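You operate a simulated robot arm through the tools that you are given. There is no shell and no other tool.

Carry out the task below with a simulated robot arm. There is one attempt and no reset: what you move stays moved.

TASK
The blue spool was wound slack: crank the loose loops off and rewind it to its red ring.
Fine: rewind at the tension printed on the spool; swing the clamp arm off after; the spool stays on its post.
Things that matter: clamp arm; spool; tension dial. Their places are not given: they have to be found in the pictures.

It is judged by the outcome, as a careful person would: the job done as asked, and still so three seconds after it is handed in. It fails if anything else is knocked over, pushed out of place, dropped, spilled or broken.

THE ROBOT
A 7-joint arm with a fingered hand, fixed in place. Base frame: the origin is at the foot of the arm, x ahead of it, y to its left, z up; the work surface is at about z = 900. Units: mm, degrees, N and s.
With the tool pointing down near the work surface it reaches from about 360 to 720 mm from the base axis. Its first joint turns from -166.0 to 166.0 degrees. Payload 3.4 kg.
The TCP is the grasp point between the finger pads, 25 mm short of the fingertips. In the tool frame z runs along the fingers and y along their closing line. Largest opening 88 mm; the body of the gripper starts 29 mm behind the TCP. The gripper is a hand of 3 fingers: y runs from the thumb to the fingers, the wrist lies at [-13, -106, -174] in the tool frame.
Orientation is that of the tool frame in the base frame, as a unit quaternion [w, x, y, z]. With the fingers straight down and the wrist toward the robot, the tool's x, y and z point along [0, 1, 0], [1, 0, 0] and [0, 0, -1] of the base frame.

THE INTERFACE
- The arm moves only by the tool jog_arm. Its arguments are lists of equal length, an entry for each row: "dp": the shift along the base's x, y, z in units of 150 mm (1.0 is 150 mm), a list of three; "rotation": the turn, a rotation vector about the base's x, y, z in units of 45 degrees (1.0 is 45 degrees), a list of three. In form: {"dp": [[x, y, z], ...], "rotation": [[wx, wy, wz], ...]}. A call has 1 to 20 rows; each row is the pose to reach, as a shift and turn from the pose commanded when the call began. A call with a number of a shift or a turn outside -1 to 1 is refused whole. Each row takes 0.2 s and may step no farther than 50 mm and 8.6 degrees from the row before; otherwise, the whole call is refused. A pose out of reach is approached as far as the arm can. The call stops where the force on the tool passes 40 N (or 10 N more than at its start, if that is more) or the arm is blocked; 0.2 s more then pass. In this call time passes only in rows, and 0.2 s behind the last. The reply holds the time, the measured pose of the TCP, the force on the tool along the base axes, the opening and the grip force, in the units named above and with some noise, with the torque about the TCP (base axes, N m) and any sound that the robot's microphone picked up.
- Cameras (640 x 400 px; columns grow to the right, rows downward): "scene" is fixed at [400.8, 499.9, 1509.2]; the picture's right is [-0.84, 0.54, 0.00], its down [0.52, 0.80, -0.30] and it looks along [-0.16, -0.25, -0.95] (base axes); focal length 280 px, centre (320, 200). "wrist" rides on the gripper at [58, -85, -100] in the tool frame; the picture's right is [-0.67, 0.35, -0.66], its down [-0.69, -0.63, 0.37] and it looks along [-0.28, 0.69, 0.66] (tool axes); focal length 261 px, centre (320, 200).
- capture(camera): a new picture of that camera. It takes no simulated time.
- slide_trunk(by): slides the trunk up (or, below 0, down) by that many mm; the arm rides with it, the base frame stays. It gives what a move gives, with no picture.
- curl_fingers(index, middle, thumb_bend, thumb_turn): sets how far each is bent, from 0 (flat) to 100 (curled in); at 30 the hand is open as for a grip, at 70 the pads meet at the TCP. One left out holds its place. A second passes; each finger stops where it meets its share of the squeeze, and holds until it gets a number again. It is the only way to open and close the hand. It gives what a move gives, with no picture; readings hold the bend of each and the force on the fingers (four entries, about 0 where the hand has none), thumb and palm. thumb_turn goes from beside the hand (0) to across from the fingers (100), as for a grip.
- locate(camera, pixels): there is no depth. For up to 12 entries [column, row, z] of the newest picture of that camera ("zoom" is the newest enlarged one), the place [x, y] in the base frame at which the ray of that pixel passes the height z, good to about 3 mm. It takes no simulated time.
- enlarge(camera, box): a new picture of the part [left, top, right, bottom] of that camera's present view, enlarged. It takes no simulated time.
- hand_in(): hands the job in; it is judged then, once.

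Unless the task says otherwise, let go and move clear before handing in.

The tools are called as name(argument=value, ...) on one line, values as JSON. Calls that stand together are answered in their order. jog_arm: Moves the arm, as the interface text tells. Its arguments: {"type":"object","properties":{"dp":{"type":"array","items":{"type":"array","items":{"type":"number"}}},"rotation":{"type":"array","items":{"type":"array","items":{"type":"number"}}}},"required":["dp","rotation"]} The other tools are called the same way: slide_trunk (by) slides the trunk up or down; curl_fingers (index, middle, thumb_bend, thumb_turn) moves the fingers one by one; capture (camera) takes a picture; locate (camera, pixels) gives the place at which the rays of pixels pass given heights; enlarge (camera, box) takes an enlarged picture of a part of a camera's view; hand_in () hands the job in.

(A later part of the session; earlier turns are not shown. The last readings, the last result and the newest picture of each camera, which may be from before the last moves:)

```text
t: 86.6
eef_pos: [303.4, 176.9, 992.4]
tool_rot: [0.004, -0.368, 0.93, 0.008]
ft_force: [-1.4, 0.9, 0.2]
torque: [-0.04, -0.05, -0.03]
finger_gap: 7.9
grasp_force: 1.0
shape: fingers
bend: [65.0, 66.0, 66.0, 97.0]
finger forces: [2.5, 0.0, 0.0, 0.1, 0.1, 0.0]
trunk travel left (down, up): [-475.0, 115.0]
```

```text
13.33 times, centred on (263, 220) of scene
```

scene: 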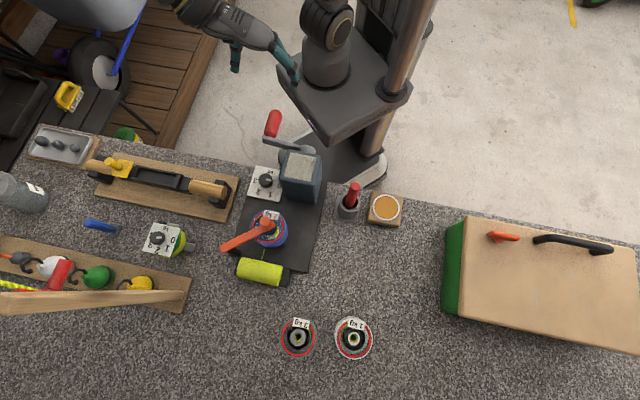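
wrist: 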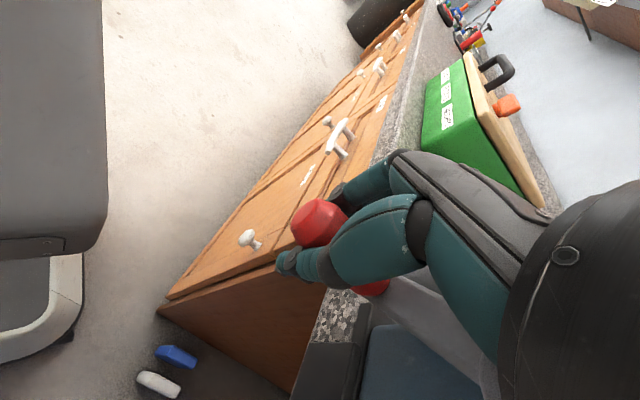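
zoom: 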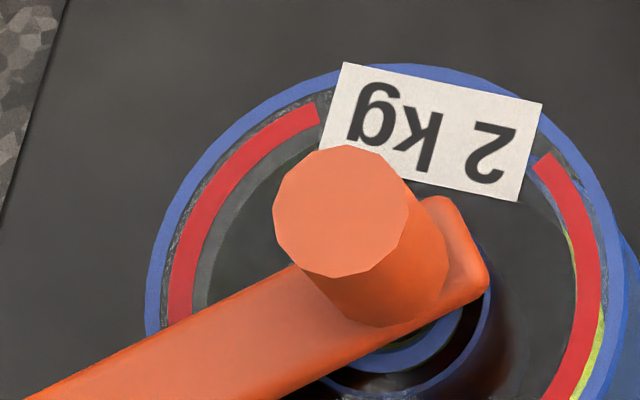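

The pack edge now meets the ring's inner edge on the near side but leaves ~1 px on the far side (parallax-corrected radius ≈13.7 vs ring 14.3–16.2). Winding another 90° to the bottom.

jog_arm(dp=[[-0.018, 0.0193, -0.1647], [-0.07, 0.074, -0.3133], [-0.1507, 0.16, -0.4313], [-0.2527, 0.268, -0.5073], [-0.366, 0.388, -0.5333]], rotation=[[0, 0, 0], [0, 0, 0], [0, 0, 0], [0, 0, 0], [0, 0, 0]])

enlarge(camera="scene", box=[248, 203, 292, 251])

enlarge(camera="scene", box=[262, 220, 292, 246])

enlarge(camera="scene", box=[248, 205, 278, 235])

enlarge(camera="scene", box=[250, 70, 370, 200])

```text
t: 87.8
eef_pos: [248.4, 234.1, 913.4]
tool_rot: [0.004, -0.368, 0.93, 0.009]
ft_force: [0.6, 0.0, 0.2]
torque: [-0.03, -0.03, -0.02]
finger_gap: 8.2
grasp_force: 0.1
shape: fingers
bend: [66.0, 66.0, 65.0, 97.0]
finger forces: [0.1, 0.0, 0.0, 0.0, 0.8, 0.0]
trunk travel left (down, up): [-475.0, 115.0]
```

```text
8.33 times, centred on (270, 227) of scene
```

zoom: 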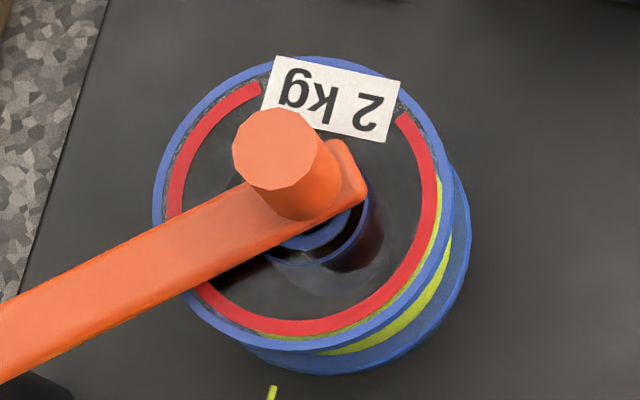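

```text
15.38 times, centred on (277, 233) of scene
```

zoom: 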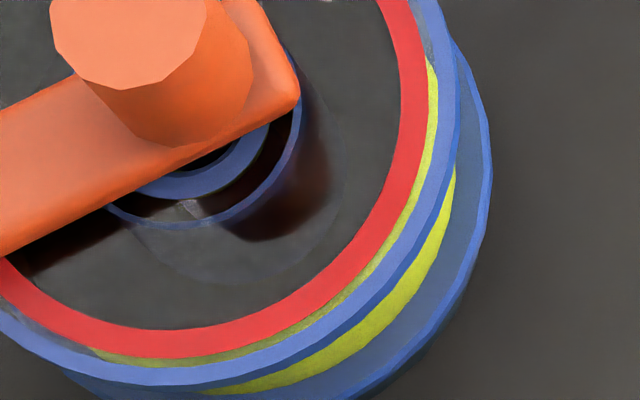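

```text
13.33 times, centred on (263, 220) of scene
```

zoom: 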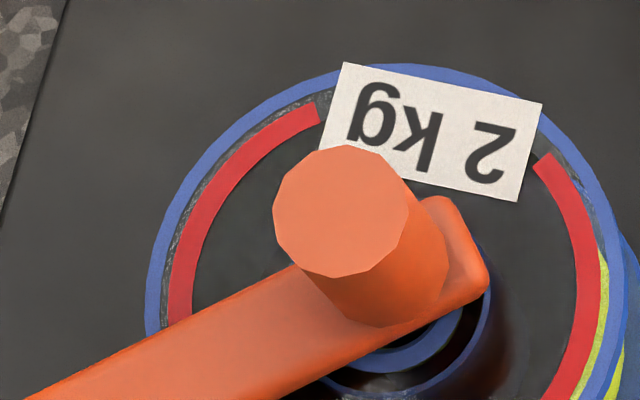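

```text
3.08 times, centred on (310, 135) of scene
```

zoom: 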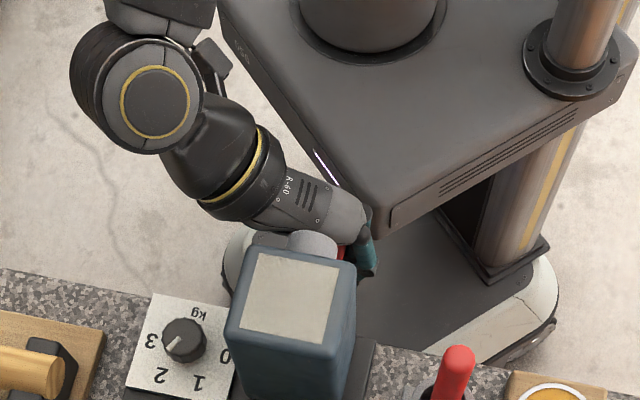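

At the bottom (180°) the pack's dark edge now lies under the red ring all the way round (no gap at upper-left, not beyond the ring at lower-right). I'll release the crank here, lift clear and check the level with the wrist camera.

curl_fingers(index=34, middle=34, thumb_bend=34)

jog_arm(dp=[[0, 0, 0.15], [0, 0, 0.3], [0, 0, 0.5], [0, 0, 0.7], [0, 0, 0.9], [0, 0, 1.0]], rotation=[[0, 0, 0], [0, 0, 0], [0, 0, 0], [0, 0, 0], [0, 0, 0], [0, 0, 0]])

jog_arm(dp=[[0, 0, 0.2], [0, 0, 0.4], [0, 0, 0.6], [0, 0, 0.75]], rotation=[[0, 0, 0], [0, 0, 0], [0, 0, 0], [0, 0, 0]])

capture(camera="scene")

enlarge(camera="scene", box=[250, 70, 370, 200])

```text
t: 88.8
eef_pos: [249.3, 234.1, 912.3]
tool_rot: [0.005, -0.368, 0.93, 0.009]
ft_force: [-0.5, 0.6, 0.6]
torque: [-0.01, -0.02, -0.02]
finger_gap: 75.7
grasp_force: 0.0
shape: fingers
bend: [34.0, 34.0, 34.0, 97.0]
finger forces: [0.0, 0.0, 0.0, 0.1, 0.0, 0.1]
trunk travel left (down, up): [-475.0, 115.0]
```

```text
t: 90.2
eef_pos: [248.8, 234.1, 1064.6]
tool_rot: [0.004, -0.368, 0.93, 0.009]
ft_force: [0.0, 0.4, 0.4]
torque: [0.0, 0.02, 0.01]
finger_gap: 75.8
grasp_force: 0.0
shape: fingers
bend: [34.0, 34.0, 34.0, 97.0]
finger forces: [0.1, 0.1, 0.0, 0.1, 0.0, 0.0]
trunk travel left (down, up): [-475.0, 115.0]
```

```text
t: 91.2
eef_pos: [249.2, 234.4, 1176.6]
tool_rot: [0.004, -0.368, 0.93, 0.009]
ft_force: [-0.9, -0.3, -0.5]
torque: [0.01, -0.03, 0.01]
finger_gap: 76.0
grasp_force: 0.1
shape: fingers
bend: [34.0, 34.0, 34.0, 97.0]
finger forces: [0.0, 0.0, 0.0, 0.0, 0.0, 0.1]
trunk travel left (down, up): [-475.0, 115.0]
```

```text
taken
```

scene: 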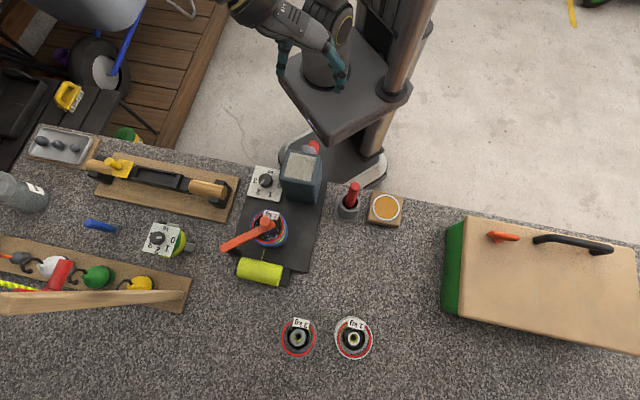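

```text
3.08 times, centred on (310, 135) of scene
```

zoom: 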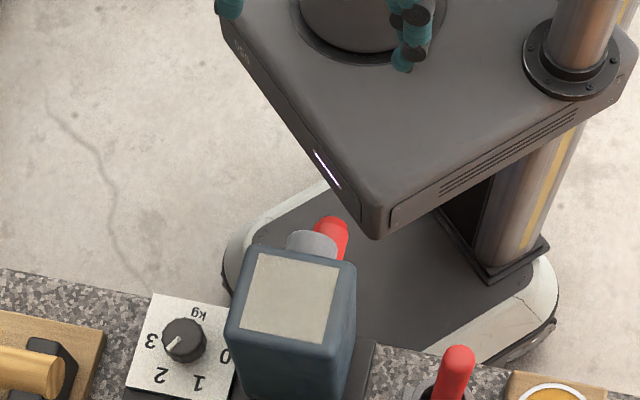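

The crank hangs at the bottom and stays. Now I'll place the wrist camera above the spool to check the fill and measure the clamp arm.

jog_arm(dp=[[0.2, 0.2, 0.05], [0.4, 0.45, 0.1], [0.6, 0.7, 0.1], [0.8, 0.95, 0.1]], rotation=[[0, 0, 0], [0, 0, 0], [0, 0, 0], [0, 0, 0]])

jog_arm(dp=[[0.1, 0.2, 0], [0.2, 0.4, 0], [0.25, 0.53, -0.1]], rotation=[[0, 0, 0], [0, 0, 0], [0, 0, 0]])

capture(camera="wrist")

capture(camera="scene")

```text
t: 92.2
eef_pos: [335.6, 351.3, 1166.4]
tool_rot: [0.005, -0.371, 0.929, 0.01]
ft_force: [0.2, 0.1, 0.4]
torque: [-0.02, -0.01, 0.0]
finger_gap: 76.1
grasp_force: 0.1
shape: fingers
bend: [34.0, 34.0, 34.0, 97.0]
finger forces: [0.1, 0.0, 0.0, 0.0, 0.0, 0.1]
out of reach, approached as far as the arm can: row 3, 4
trunk travel left (down, up): [-475.0, 115.0]
```

```text
t: 93.0
eef_pos: [350.2, 389.6, 1133.2]
tool_rot: [0.004, -0.368, 0.93, 0.008]
ft_force: [0.7, 0.7, -0.5]
torque: [-0.04, -0.02, 0.0]
finger_gap: 76.2
grasp_force: 0.1
shape: fingers
bend: [34.0, 34.0, 34.0, 97.0]
finger forces: [0.0, 0.0, 0.1, 0.0, 0.0, 0.0]
out of reach, approached as far as the arm can: row 1, 2, 3
trunk travel left (down, up): [-475.0, 115.0]
```

```text
taken
```

wrist: 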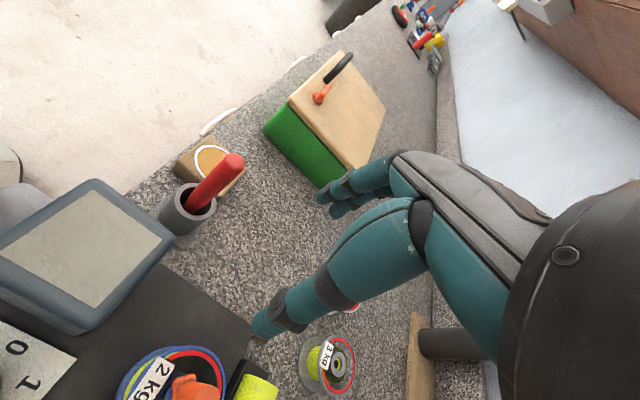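

```text
taken
```

scene: 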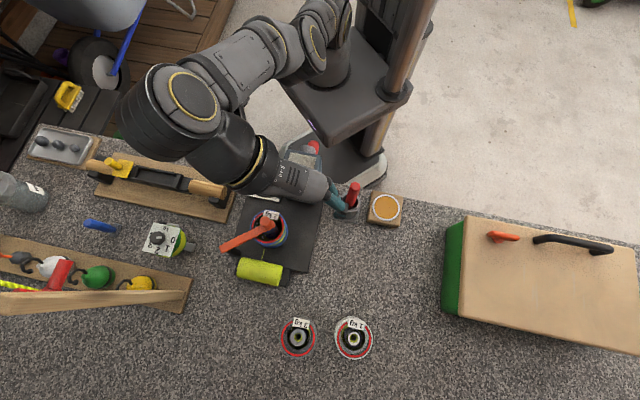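

The yaw-133 pose can't reach high over the spool. I'll yaw toward the natural radial orientation (≈60°) and move over for a good view.

jog_arm(dp=[[0.05, 0, 0], [0.1, 0, 0], [0.15, 0, 0], [0.2, 0, 0], [0.25, 0, 0], [0.3, 0, 0]], rotation=[[0, 0, -0.16], [0, 0, -0.33], [0, 0, -0.5], [0, 0, -0.66], [0, 0, -0.82], [0, 0, -0.98]])

jog_arm(dp=[[0.1, 0, 0], [0.2, 0, 0], [0.35, 0, 0], [0.5, 0, -0.1]], rotation=[[0, 0, -0.16], [0, 0, -0.33], [0, 0, -0.5], [0, 0, -0.62]])

capture(camera="wrist")

capture(camera="scene")

```text
t: 94.4
eef_pos: [415.5, 406.7, 1154.8]
tool_rot: [0.007, 0.009, 1.0, 0.006]
ft_force: [0.9, -0.3, 0.0]
torque: [0.02, -0.02, 0.01]
finger_gap: 76.2
grasp_force: 0.1
shape: fingers
bend: [34.0, 34.0, 34.0, 97.0]
finger forces: [0.0, 0.0, 0.0, 0.1, 0.0, 0.0]
out of reach, approached as far as the arm can: row 1, 2, 3, 4, 5, 6
trunk travel left (down, up): [-475.0, 115.0]
```

```text
t: 95.4
eef_pos: [483.3, 401.2, 1133.3]
tool_rot: [0.008, 0.249, 0.968, 0.005]
ft_force: [0.0, 0.4, 0.5]
torque: [-0.01, 0.0, 0.01]
finger_gap: 76.1
grasp_force: 0.2
shape: fingers
bend: [34.0, 34.0, 34.0, 97.0]
finger forces: [0.0, 0.0, 0.1, 0.1, 0.1, 0.0]
out of reach, approached as far as the arm can: row 3, 4
trunk travel left (down, up): [-475.0, 115.0]
```

```text
taken
```

wrist: 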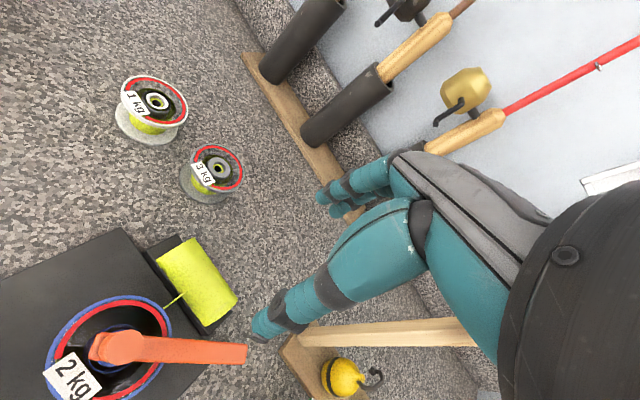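

```text
taken
```

scene: 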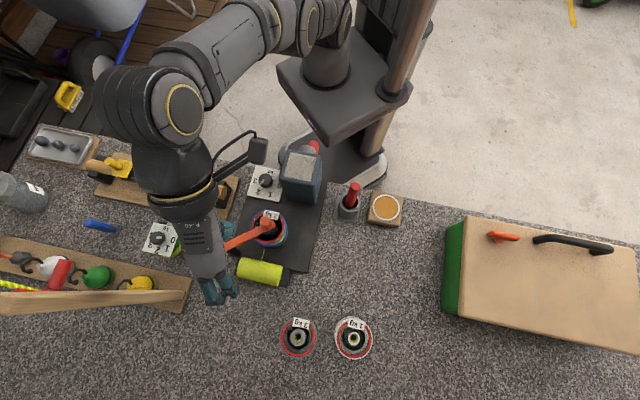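

Now a near-vertical view of the spool at (108,345) in the wrist picture. Enlarging to judge the fill.

enlarge(camera="wrist", box=[30, 285, 190, 400])

enlarge(camera="wrist", box=[90, 280, 180, 400])

enlarge(camera="wrist", box=[100, 60, 260, 220])

enlarge(camera="scene", box=[248, 203, 292, 251])

```text
3.48 times, centred on (110, 342) of wrist
```

zoom: 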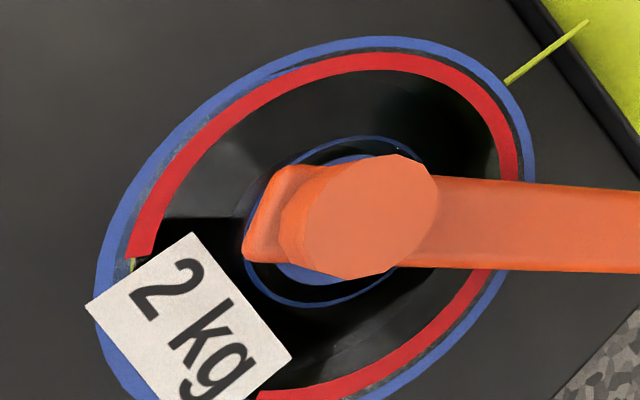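

```text
3.33 times, centred on (135, 340) of wrist
```

zoom: 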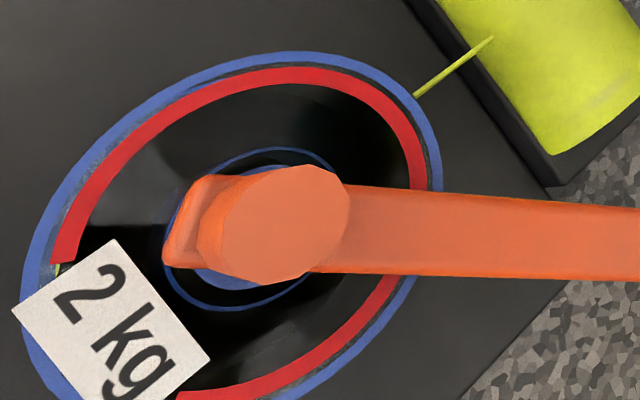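

```text
2.50 times, centred on (180, 140) of wrist
```

zoom: 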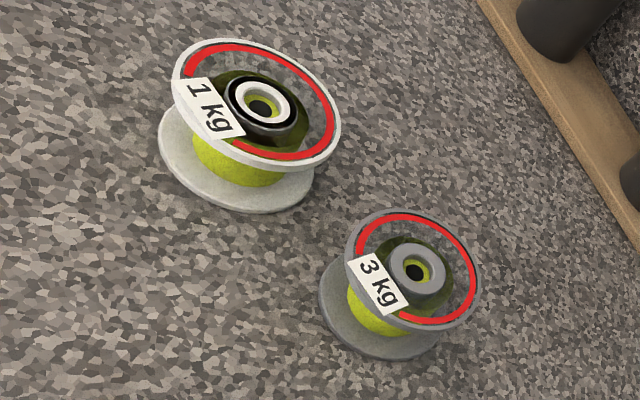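

```text
8.33 times, centred on (270, 227) of scene
```

zoom: 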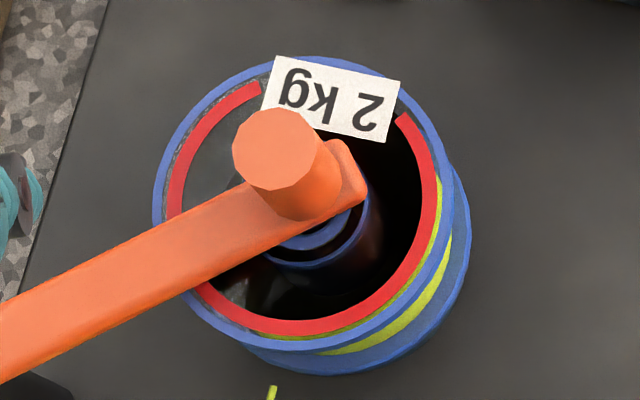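

Viewed nearly from above, the dark line pack fills everything inside the red ring and doesn't show outside it — wound to the ring. Now I'll triangulate the clamp arm and its knob.

locate(camera="wrist", pixels=[[124.4, 347.2, 1000], [124.4, 347.2, 1020], [124.4, 347.2, 1040], [240, 354, 980], [240, 354, 1000], [240, 354, 1020]])

locate(camera="scene", pixels=[[264.2, 221, 1000], [264.2, 221, 1020], [264.2, 221, 1040], [226, 247, 980], [226, 247, 1000], [226, 247, 1020], [240, 253, 920], [240, 253, 950]])

enlarge(camera="wrist", box=[70, 280, 270, 400])

enlarge(camera="scene", box=[210, 205, 290, 265])

```text
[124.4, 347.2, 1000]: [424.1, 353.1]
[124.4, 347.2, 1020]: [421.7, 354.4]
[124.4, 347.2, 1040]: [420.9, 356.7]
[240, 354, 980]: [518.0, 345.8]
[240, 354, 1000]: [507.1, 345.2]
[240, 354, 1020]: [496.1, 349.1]
```

```text
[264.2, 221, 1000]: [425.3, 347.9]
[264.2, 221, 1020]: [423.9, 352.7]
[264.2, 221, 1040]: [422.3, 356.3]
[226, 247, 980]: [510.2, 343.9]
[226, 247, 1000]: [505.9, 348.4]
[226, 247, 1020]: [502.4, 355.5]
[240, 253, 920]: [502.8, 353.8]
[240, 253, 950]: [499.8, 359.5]
```

```text
3.20 times, centred on (170, 340) of wrist
```

zoom: 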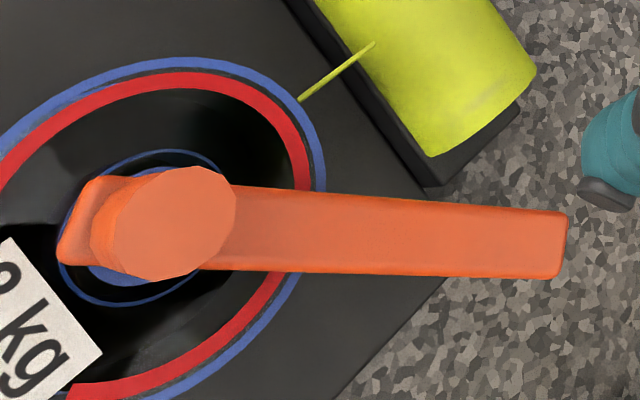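

```text
6.67 times, centred on (250, 235) of scene
```

zoom: 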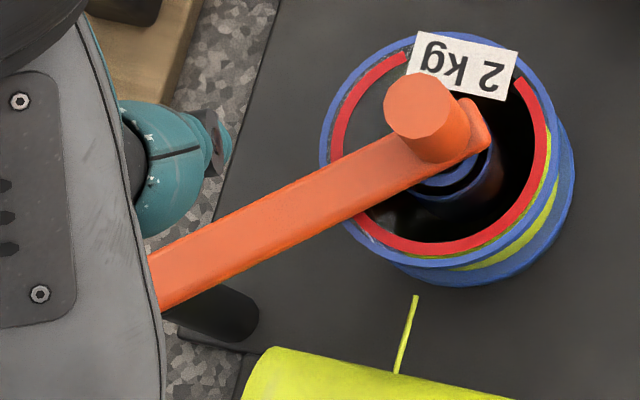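

Knob of the clamp arm: axis ≈ (422,354), top ≈1025–1030; pivot ≈ (500,352), arm top ≈1000. Plan: cage the knob from above with fingertips just above the arm, and swing it about the pivot toward the robot side. Moving above the knob.

jog_arm(dp=[[-0.1, -0.08, 0], [-0.2, -0.16, 0], [-0.3, -0.24, -0.05], [-0.409, -0.315, -0.15]], rotation=[[0, 0, 0], [0, 0, 0], [0, 0, 0], [0, 0, 0]])

enlarge(camera="scene", box=[200, 150, 320, 290])

capture(camera="wrist")

```text
t: 96.4
eef_pos: [423.1, 353.4, 1112.2]
tool_rot: [0.009, 0.249, 0.969, 0.004]
ft_force: [0.2, 0.3, 1.0]
torque: [0.0, 0.01, -0.01]
finger_gap: 76.5
grasp_force: 0.0
shape: fingers
bend: [34.0, 34.0, 34.0, 97.0]
finger forces: [0.0, 0.0, 0.0, 0.1, 0.0, 0.0]
trunk travel left (down, up): [-475.0, 115.0]
```

```text
2.86 times, centred on (260, 220) of scene
```

zoom: 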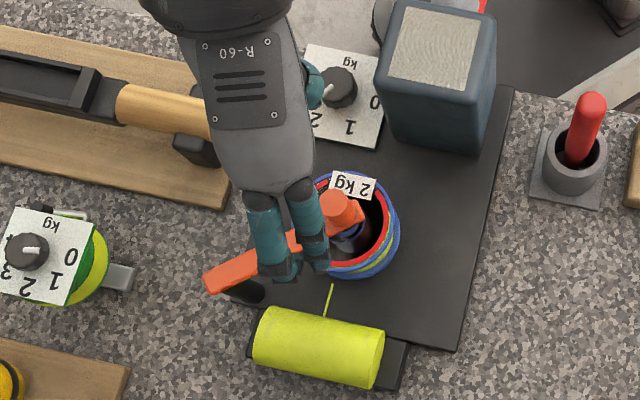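

```text
taken
```

wrist: 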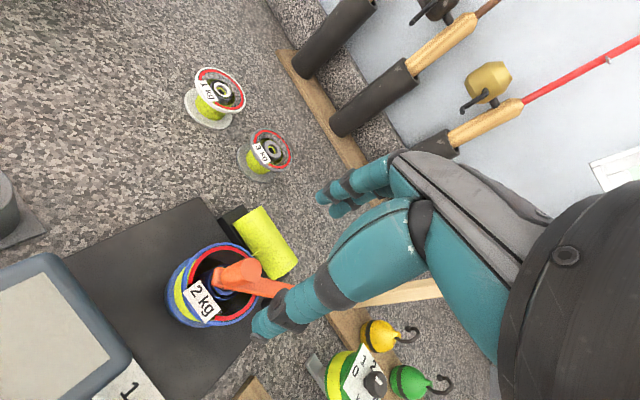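

The hand is above the clamp knob; knob seen at (233,275) in the wrist view. Refine its location.

enlarge(camera="wrist", box=[160, 230, 310, 340])

locate(camera="wrist", pixels=[[232, 273, 1010], [232, 273, 1020], [232, 273, 1030], [232, 273, 1040]])

locate(camera="scene", pixels=[[264.2, 221, 1010], [264.2, 221, 1020], [264.2, 221, 1030], [264.2, 221, 1040]])

```text
3.64 times, centred on (235, 285) of wrist
```

zoom: 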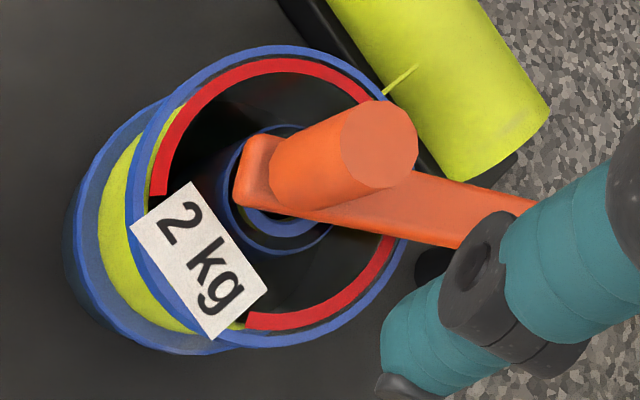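

```text
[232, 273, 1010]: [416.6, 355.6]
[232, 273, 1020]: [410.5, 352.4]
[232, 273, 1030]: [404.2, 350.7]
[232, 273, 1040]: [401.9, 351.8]
```

```text
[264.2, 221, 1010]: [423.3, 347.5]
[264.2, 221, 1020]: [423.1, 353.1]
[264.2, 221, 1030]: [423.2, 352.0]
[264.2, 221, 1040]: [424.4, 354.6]
```

The knob's top face centre is at (251.5,270) and base at (227,279); re-locating with those.

locate(camera="wrist", pixels=[[251.5, 270, 1010], [251.5, 270, 1020], [251.5, 270, 1030], [251.5, 270, 1040], [251.5, 270, 1050], [228, 279, 990], [228, 279, 1000], [228, 279, 1010], [250, 291, 1000], [250, 291, 990]])

locate(camera="scene", pixels=[[264.2, 221, 1040], [264.2, 221, 1050], [268.5, 226, 990], [268.5, 226, 1000], [268.5, 226, 1010]])

```text
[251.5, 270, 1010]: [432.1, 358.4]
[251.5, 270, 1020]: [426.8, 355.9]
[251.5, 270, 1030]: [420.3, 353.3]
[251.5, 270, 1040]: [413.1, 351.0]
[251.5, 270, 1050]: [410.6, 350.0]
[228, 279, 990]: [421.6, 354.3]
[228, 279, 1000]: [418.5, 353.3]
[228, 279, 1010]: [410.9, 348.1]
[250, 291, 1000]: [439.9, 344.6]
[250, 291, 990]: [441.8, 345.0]
```

```text
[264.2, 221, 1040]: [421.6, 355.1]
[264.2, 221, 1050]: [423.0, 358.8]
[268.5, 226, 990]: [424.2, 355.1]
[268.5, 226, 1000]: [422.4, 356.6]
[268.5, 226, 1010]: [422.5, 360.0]
```

Knob: axis (422,354), from z≈990 (arm top) to ≈1028. Descend so fingertips are ≈998, just above the arm.

jog_arm(dp=[[0, 0.003, -0.15], [-0.003, 0.003, -0.3], [-0.003, 0.003, -0.42], [-0.003, 0.003, -0.52], [-0.003, 0.003, -0.59]], rotation=[[0, 0, 0], [0, 0, 0], [0, 0, 0], [0, 0, 0], [0, 0, 0]])

curl_fingers(index=52, middle=52, thumb_bend=52)

enlarge(camera="scene", box=[220, 180, 310, 270])

enlarge(camera="wrist", box=[190, 160, 390, 340])

```text
t: 97.6
eef_pos: [422.0, 355.0, 1023.0]
tool_rot: [0.009, 0.25, 0.968, 0.006]
ft_force: [0.7, -0.5, -0.1]
torque: [0.02, -0.01, -0.02]
finger_gap: 76.2
grasp_force: 0.0
shape: fingers
bend: [34.0, 34.0, 34.0, 97.0]
finger forces: [0.0, 0.0, 0.0, 0.0, 0.0, 0.0]
trunk travel left (down, up): [-475.0, 115.0]
```

```text
t: 98.6
eef_pos: [421.1, 354.2, 1022.2]
tool_rot: [0.007, 0.249, 0.968, 0.005]
ft_force: [-0.6, -0.6, -0.1]
torque: [0.02, -0.02, 0.01]
finger_gap: 37.8
grasp_force: 0.1
shape: fingers
bend: [52.0, 52.0, 52.0, 97.0]
finger forces: [0.0, 0.0, 0.0, 0.0, 0.0, 0.0]
trunk travel left (down, up): [-475.0, 115.0]
```

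```text
4.44 times, centred on (265, 225) of scene
```

zoom: 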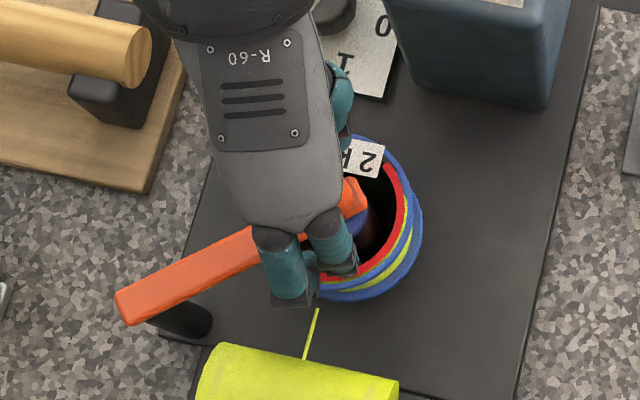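

```text
2.22 times, centred on (290, 250) of wrist
```

zoom: 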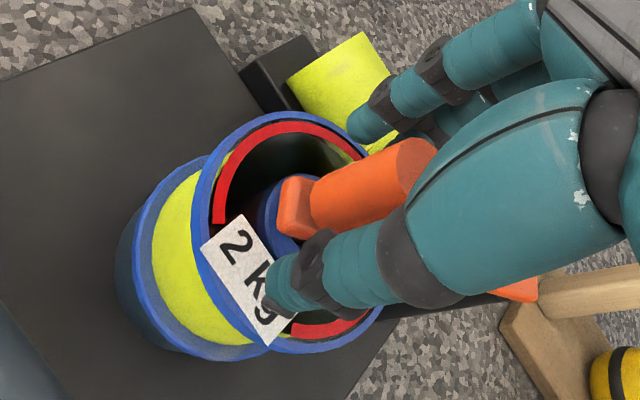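

The knob is between thumb and fingers with no contact elsewhere. Closing lightly on it.

curl_fingers(index=60, middle=60, thumb_bend=60)

enlarge(camera="wrist", box=[190, 160, 390, 340])

```text
t: 99.6
eef_pos: [422.2, 355.0, 1022.8]
tool_rot: [0.009, 0.248, 0.969, 0.006]
ft_force: [0.2, 0.2, 0.1]
torque: [-0.02, 0.0, 0.0]
finger_gap: 20.4
grasp_force: 0.1
shape: fingers
bend: [60.0, 60.0, 60.0, 97.0]
finger forces: [0.1, 0.1, 0.0, 0.1, 0.0, 0.0]
trunk travel left (down, up): [-475.0, 115.0]
```

```text
2.22 times, centred on (290, 250) of wrist
```

zoom: 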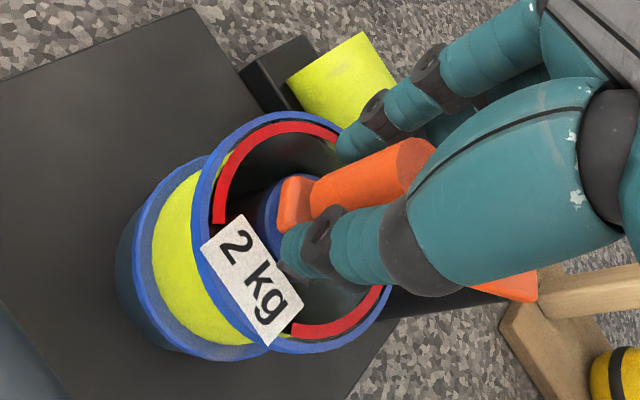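

The knob (≈20 mm) is loosely caged. Start the swing toward the robot side, first ~20°, watching force and spool.

jog_arm(dp=[[0.002, -0.05, 0], [0.008, -0.107, 0], [0.018, -0.15, 0], [0.031, -0.195, 0]], rotation=[[0, 0, 0], [0, 0, 0], [0, 0, 0], [0, 0, 0]])

enlarge(camera="scene", box=[220, 180, 310, 270])

enlarge(camera="wrist", box=[160, 160, 400, 380])

```text
t: 100.6
eef_pos: [426.8, 325.3, 1021.6]
tool_rot: [0.009, 0.249, 0.969, 0.006]
ft_force: [-1.0, 0.8, -0.1]
torque: [-0.01, 0.01, 0.02]
finger_gap: 20.3
grasp_force: 0.1
shape: fingers
bend: [60.0, 60.0, 60.0, 97.0]
finger forces: [0.3, 0.1, 0.0, 0.1, 0.0, 0.0]
trunk travel left (down, up): [-475.0, 115.0]
```

```text
4.44 times, centred on (265, 225) of scene
```

zoom: 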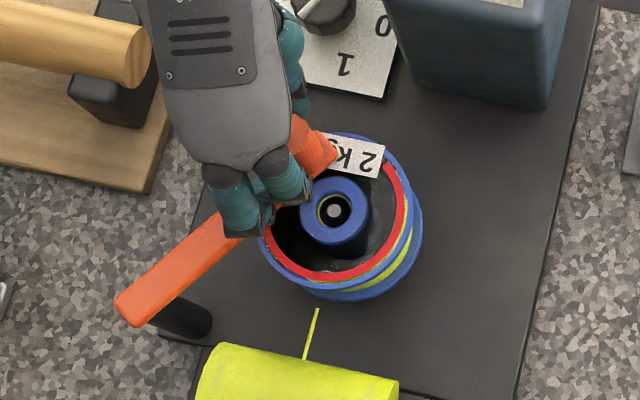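

```text
1.82 times, centred on (280, 270) of wrist
```

zoom: 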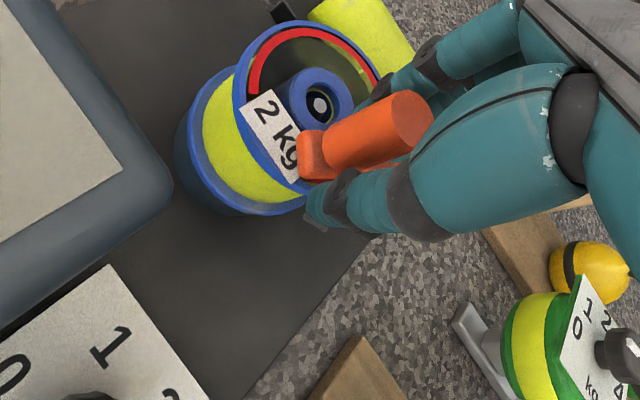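

The arm swings easily (<1 N) and the spool stays on its post. Continue the arc to about 265°, well off the spool.

jog_arm(dp=[[0.018, -0.041, 0], [0.039, -0.082, 0], [0.063, -0.12, 0], [0.09, -0.156, 0], [0.121, -0.19, 0], [0.155, -0.221, 0], [0.19, -0.248, 0], [0.229, -0.272, 0], [0.27, -0.293, 0], [0.311, -0.311, 0], [0.355, -0.324, 0], [0.399, -0.334, 0]], rotation=[[0, 0, 0], [0, 0, 0], [0, 0, 0], [0, 0, 0], [0, 0, 0], [0, 0, 0], [0, 0, 0], [0, 0, 0], [0, 0, 0], [0, 0, 0], [0, 0, 0], [0, 0, 0]])

capture(camera="scene")

enlarge(camera="scene", box=[200, 150, 320, 290])

```text
t: 103.2
eef_pos: [486.3, 276.1, 1022.1]
tool_rot: [0.009, 0.248, 0.969, 0.005]
ft_force: [0.0, 0.2, 0.7]
torque: [0.0, 0.01, 0.0]
finger_gap: 20.3
grasp_force: 0.0
shape: fingers
bend: [60.0, 60.0, 60.0, 97.0]
finger forces: [0.0, 0.0, 0.1, 0.0, 0.0, 0.0]
trunk travel left (down, up): [-475.0, 115.0]
```

```text
taken
```

scene: 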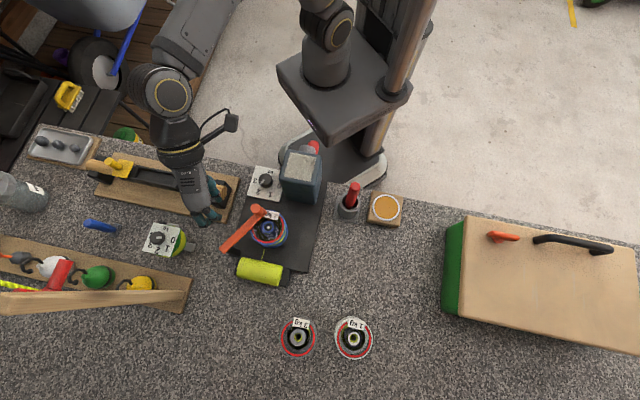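

```text
2.86 times, centred on (260, 220) of scene
```

zoom: 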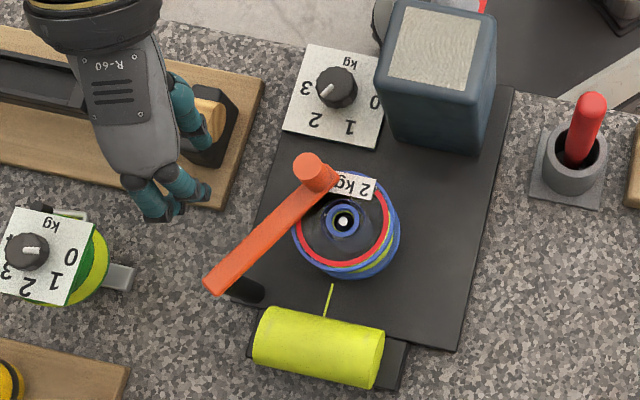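

The knob slipped out of the loose cage after ~27°; the arm now rests at zoom (308,165) — only partly off. I'll rise, turn the hand so the closing line is along the swing direction, and take the knob again more firmly.

locate(camera="scene", pixels=[[255.8, 207.8, 1018], [255.8, 207.8, 1028], [255.8, 207.8, 1038], [261, 213, 990], [261, 213, 1000]])

jog_arm(dp=[[0, 0, 0.2], [0, 0, 0.4], [-0.05, 0.05, 0.5], [-0.1, 0.1, 0.55], [-0.15, 0.15, 0.55], [-0.2, 0.2, 0.55]], rotation=[[0, 0, 0], [0, 0, -0.1], [0, 0, -0.28], [0, 0, -0.46], [0, 0, -0.64], [0, 0, -0.82]])

curl_fingers(index=36, middle=36, thumb_bend=36)

enlarge(camera="scene", box=[220, 180, 310, 270])

```text
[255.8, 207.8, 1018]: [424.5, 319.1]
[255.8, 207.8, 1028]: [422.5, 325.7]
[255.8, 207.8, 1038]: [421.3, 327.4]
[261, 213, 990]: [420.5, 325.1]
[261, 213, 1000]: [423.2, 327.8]
```

```text
t: 104.6
eef_pos: [458.2, 305.4, 1106.1]
tool_rot: [0.01, 0.544, 0.839, 0.001]
ft_force: [-0.2, 0.7, 0.5]
torque: [-0.02, 0.0, 0.02]
finger_gap: 20.4
grasp_force: 0.1
shape: fingers
bend: [60.0, 60.0, 60.0, 97.0]
finger forces: [0.1, 0.1, 0.0, 0.1, 0.0, 0.0]
trunk travel left (down, up): [-475.0, 115.0]
```

```text
t: 105.6
eef_pos: [457.1, 306.5, 1106.4]
tool_rot: [0.01, 0.543, 0.84, 0.002]
ft_force: [-0.5, 0.4, -0.3]
torque: [-0.02, 0.03, 0.0]
finger_gap: 71.5
grasp_force: 0.1
shape: fingers
bend: [36.0, 36.0, 36.0, 97.0]
finger forces: [0.1, 0.1, 0.1, 0.1, 0.0, 0.0]
trunk travel left (down, up): [-475.0, 115.0]
```

```text
4.44 times, centred on (265, 225) of scene
```

zoom: 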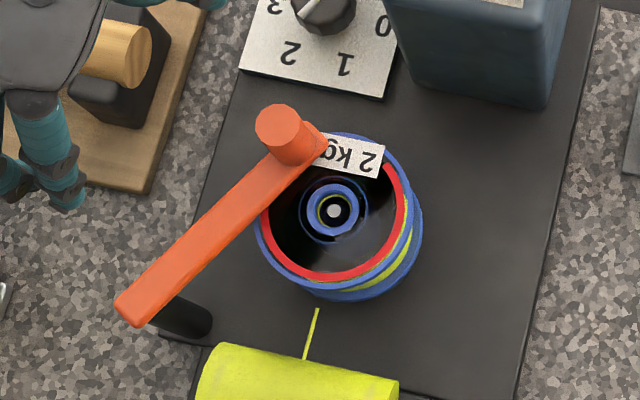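

Knob now at ≈(422.5,325.5). Yaw to about −35° so thumb and fingers line up with the swing arc, then descend on the knob.

jog_arm(dp=[[-0.05, 0.03, 0], [-0.1, 0.06, 0], [-0.15, 0.08, 0], [-0.2, 0.1, 0], [-0.235, 0.127, 0], [-0.235, 0.127, 0]], rotation=[[0, 0, -0.16], [0, 0, -0.32], [0, 0, -0.48], [0, 0, -0.64], [0, 0, -0.8], [0, 0, -0.96]])

jog_arm(dp=[[0, 0, 0], [0, 0, 0]], rotation=[[0, 0, -0.18], [0, 0, -0.35]])

capture(camera="wrist")

enlarge(camera="scene", box=[200, 150, 340, 290])

```text
t: 107.0
eef_pos: [420.9, 324.9, 1105.0]
tool_rot: [0.009, 0.814, 0.581, -0.001]
ft_force: [-0.8, 0.2, 0.1]
torque: [0.0, 0.0, 0.01]
finger_gap: 71.6
grasp_force: 0.1
shape: fingers
bend: [36.0, 36.0, 36.0, 97.0]
finger forces: [0.0, 0.1, 0.0, 0.1, 0.0, 0.0]
trunk travel left (down, up): [-475.0, 115.0]
```

```text
t: 107.6
eef_pos: [420.8, 324.3, 1106.1]
tool_rot: [0.009, 0.886, 0.463, -0.003]
ft_force: [0.0, -0.3, 0.7]
torque: [0.02, -0.03, -0.01]
finger_gap: 71.8
grasp_force: 0.0
shape: fingers
bend: [36.0, 36.0, 36.0, 97.0]
finger forces: [0.1, 0.0, 0.0, 0.1, 0.1, 0.1]
trunk travel left (down, up): [-475.0, 115.0]
```

```text
taken
```

wrist: 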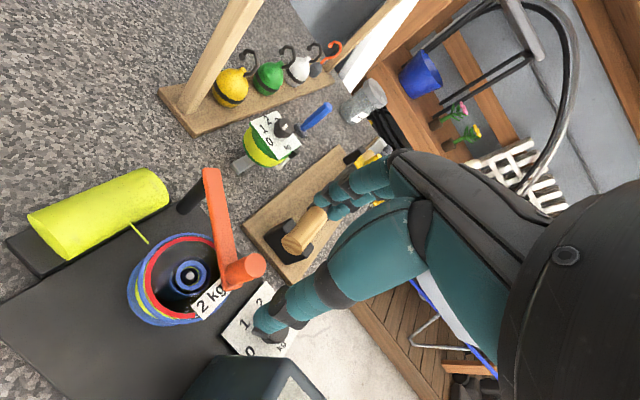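

```text
2.86 times, centred on (270, 220) of scene
```

zoom: 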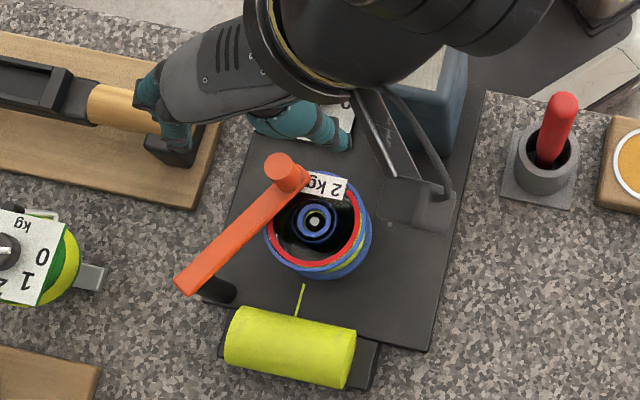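

Yaw is −35°. Verify the knob position under the hand (wrist pixel ≈(250,264) top).

enlarge(camera="wrist", box=[130, 150, 330, 340])

locate(camera="wrist", pixels=[[251, 263, 1018], [251, 263, 1028], [251, 263, 1038]])

locate(camera="scene", pixels=[[255.8, 207.5, 1018], [255.8, 207.5, 1028], [255.8, 207.5, 1038]])

```text
2.11 times, centred on (230, 245) of wrist
```

zoom: 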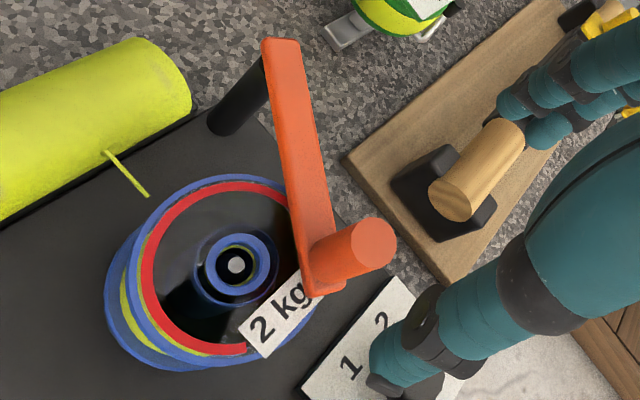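

```text
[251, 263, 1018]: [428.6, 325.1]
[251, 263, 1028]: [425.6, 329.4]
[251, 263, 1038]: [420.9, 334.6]
```

```text
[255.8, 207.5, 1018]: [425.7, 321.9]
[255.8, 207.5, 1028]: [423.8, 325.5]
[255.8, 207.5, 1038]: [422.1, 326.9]
```

Knob ≈ (425,326). Descend and close on it firmly.

jog_arm(dp=[[0.015, 0.008, -0.15], [0.027, 0.012, -0.3], [0.027, 0.012, -0.42], [0.027, 0.012, -0.5], [0.027, 0.012, -0.56]], rotation=[[0, 0, 0], [0, 0, 0], [0, 0, 0], [0, 0, 0], [0, 0, 0]])

curl_fingers(index=60, middle=60, thumb_bend=60)

enlarge(camera="wrist", box=[160, 160, 400, 380])

enlarge(camera="scene", box=[200, 150, 340, 290])

```text
t: 108.8
eef_pos: [426.0, 327.9, 1020.9]
tool_rot: [0.01, 0.886, 0.464, -0.003]
ft_force: [0.3, 0.3, 0.1]
torque: [0.0, 0.03, -0.03]
finger_gap: 71.7
grasp_force: 0.1
shape: fingers
bend: [36.0, 36.0, 36.0, 97.0]
finger forces: [0.0, 0.1, 0.1, 0.1, 0.0, 0.1]
trunk travel left (down, up): [-475.0, 115.0]
```

```text
t: 109.8
eef_pos: [425.7, 326.8, 1022.9]
tool_rot: [0.01, 0.886, 0.464, -0.004]
ft_force: [0.1, 0.5, 0.8]
torque: [0.02, 0.0, -0.04]
finger_gap: 20.5
grasp_force: 0.0
shape: fingers
bend: [60.0, 60.0, 60.0, 97.0]
finger forces: [0.2, 0.1, 0.0, 0.1, 0.1, 0.0]
trunk travel left (down, up): [-475.0, 115.0]
```

```text
1.82 times, centred on (280, 270) of wrist
```

zoom: 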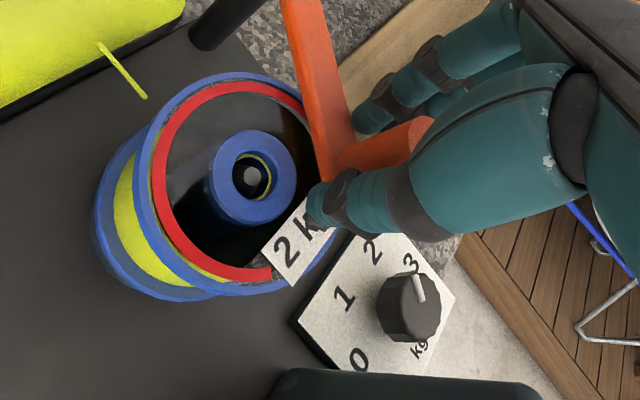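

```text
2.86 times, centred on (270, 220) of scene
```

zoom: 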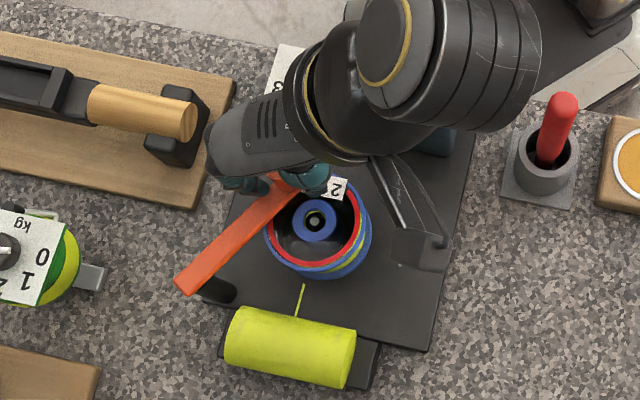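

The knob is within the grip and the dial pointer still parallels the direction to "2". Squeeze more and swing along the arc.

curl_fingers(index=68, middle=68, thumb_bend=68)

```text
t: 110.8
eef_pos: [426.0, 327.2, 1022.3]
tool_rot: [0.009, 0.886, 0.464, -0.004]
ft_force: [0.7, -0.6, -0.5]
torque: [-0.07, 0.02, -0.09]
finger_gap: 14.5
grasp_force: 3.8
shape: fingers
bend: [62.0, 67.0, 63.0, 97.0]
finger forces: [3.8, 0.3, 0.0, 0.0, 3.7, 0.1]
trunk travel left (down, up): [-475.0, 115.0]
```

Held with ~3.8 N. Swing along the arc to ~268°.

jog_arm(dp=[[0.01, -0.028, 0], [0.02, -0.056, 0], [0.035, -0.085, 0], [0.051, -0.113, 0], [0.07, -0.14, 0], [0.089, -0.166, 0], [0.11, -0.19, 0], [0.132, -0.213, 0], [0.156, -0.235, 0], [0.181, -0.256, 0], [0.208, -0.274, 0], [0.236, -0.291, 0], [0.265, -0.307, 0], [0.294, -0.321, 0], [0.325, -0.332, 0], [0.355, -0.342, 0], [0.387, -0.35, 0], [0.418, -0.356, 0], [0.45, -0.36, 0], [0.483, -0.363, 0]], rotation=[[0, 0, 0], [0, 0, 0], [0, 0, 0], [0, 0, 0], [0, 0, 0], [0, 0, 0], [0, 0, 0], [0, 0, 0], [0, 0, 0], [0, 0, 0], [0, 0, 0], [0, 0, 0], [0, 0, 0], [0, 0, 0], [0, 0, 0], [0, 0, 0], [0, 0, 0], [0, 0, 0], [0, 0, 0], [0, 0, 0]])

enlarge(camera="scene", box=[200, 150, 340, 290])

capture(camera="wrist")

```text
t: 115.0
eef_pos: [497.2, 271.7, 1020.9]
tool_rot: [0.009, 0.885, 0.465, -0.003]
ft_force: [-0.3, -1.0, -0.4]
torque: [-0.01, 0.0, -0.02]
finger_gap: 3.1
grasp_force: 0.1
shape: fingers
bend: [68.0, 68.0, 68.0, 98.0]
finger forces: [0.0, 0.1, 0.0, 0.0, 0.0, 0.0]
trunk travel left (down, up): [-475.0, 115.0]
```

```text
2.86 times, centred on (270, 220) of scene
```

zoom: 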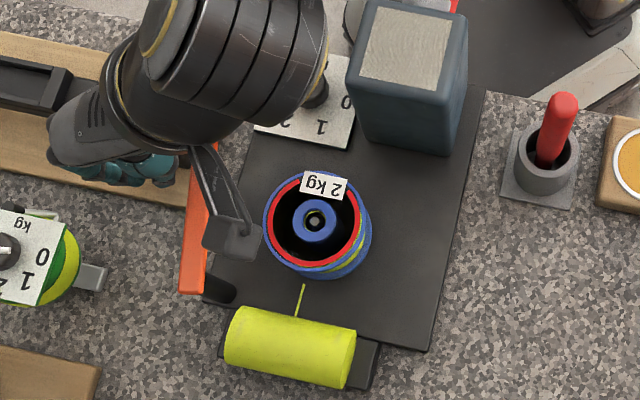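

```text
taken
```

wrist: 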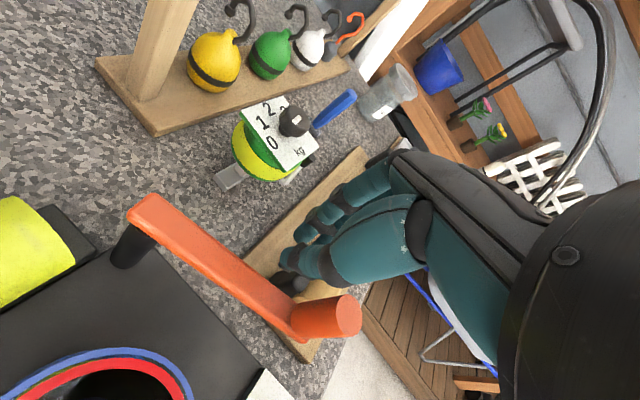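

The arm is well off the spool now (orange arm at zoom (195,250), spool fully uncovered), the knob having slipped out near the end. Lift straight up and inspect.

jog_arm(dp=[[0, 0, 0.2], [0, 0, 0.4], [0, 0, 0.6], [0, 0, 0.65]], rotation=[[0, 0, 0], [0, 0, 0], [0, 0, 0], [0, 0, 0]])

jog_arm(dp=[[-0.2, -0.1, 0], [-0.4, -0.2, 0], [-0.6, -0.35, 0.05], [-0.75, -0.5, 0.1], [-0.85, -0.6, 0.15]], rotation=[[0, 0, 0.1], [0, 0, 0.2], [0, 0, 0.3], [0, 0, 0.45], [0, 0, 0.6]])

capture(camera="scene")

enlarge(camera="scene", box=[200, 150, 340, 290])

```text
t: 116.0
eef_pos: [498.6, 272.3, 1117.9]
tool_rot: [0.009, 0.885, 0.465, -0.002]
ft_force: [0.6, -0.7, -0.3]
torque: [-0.01, 0.01, 0.0]
finger_gap: 2.9
grasp_force: 0.0
shape: fingers
bend: [68.0, 68.0, 68.0, 98.0]
finger forces: [0.1, 0.1, 0.1, 0.1, 0.1, 0.0]
trunk travel left (down, up): [-475.0, 115.0]
```

```text
t: 117.2
eef_pos: [371.2, 182.8, 1141.1]
tool_rot: [0.01, 0.752, 0.659, -0.001]
ft_force: [-0.7, -0.5, -0.3]
torque: [0.05, 0.02, 0.0]
finger_gap: 2.8
grasp_force: 0.1
shape: fingers
bend: [68.0, 68.0, 68.0, 98.0]
finger forces: [0.1, 0.0, 0.0, 0.0, 0.0, 0.1]
trunk travel left (down, up): [-475.0, 115.0]
```

```text
taken
```

scene: 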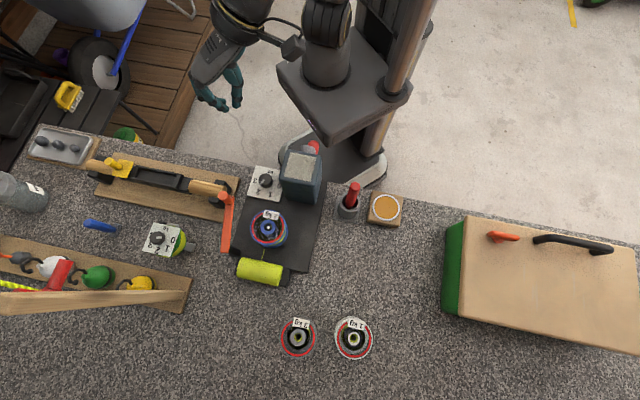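

```text
2.86 times, centred on (270, 220) of scene
```

zoom: 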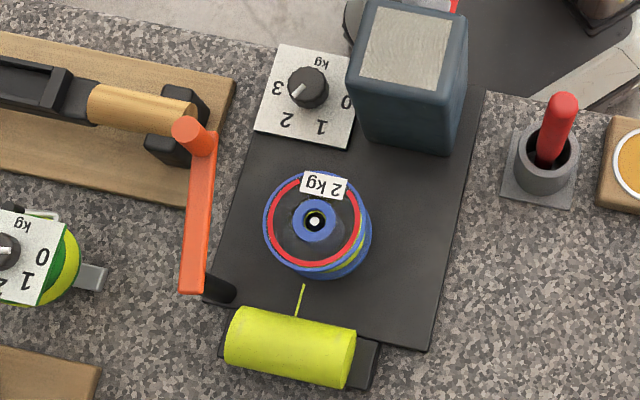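

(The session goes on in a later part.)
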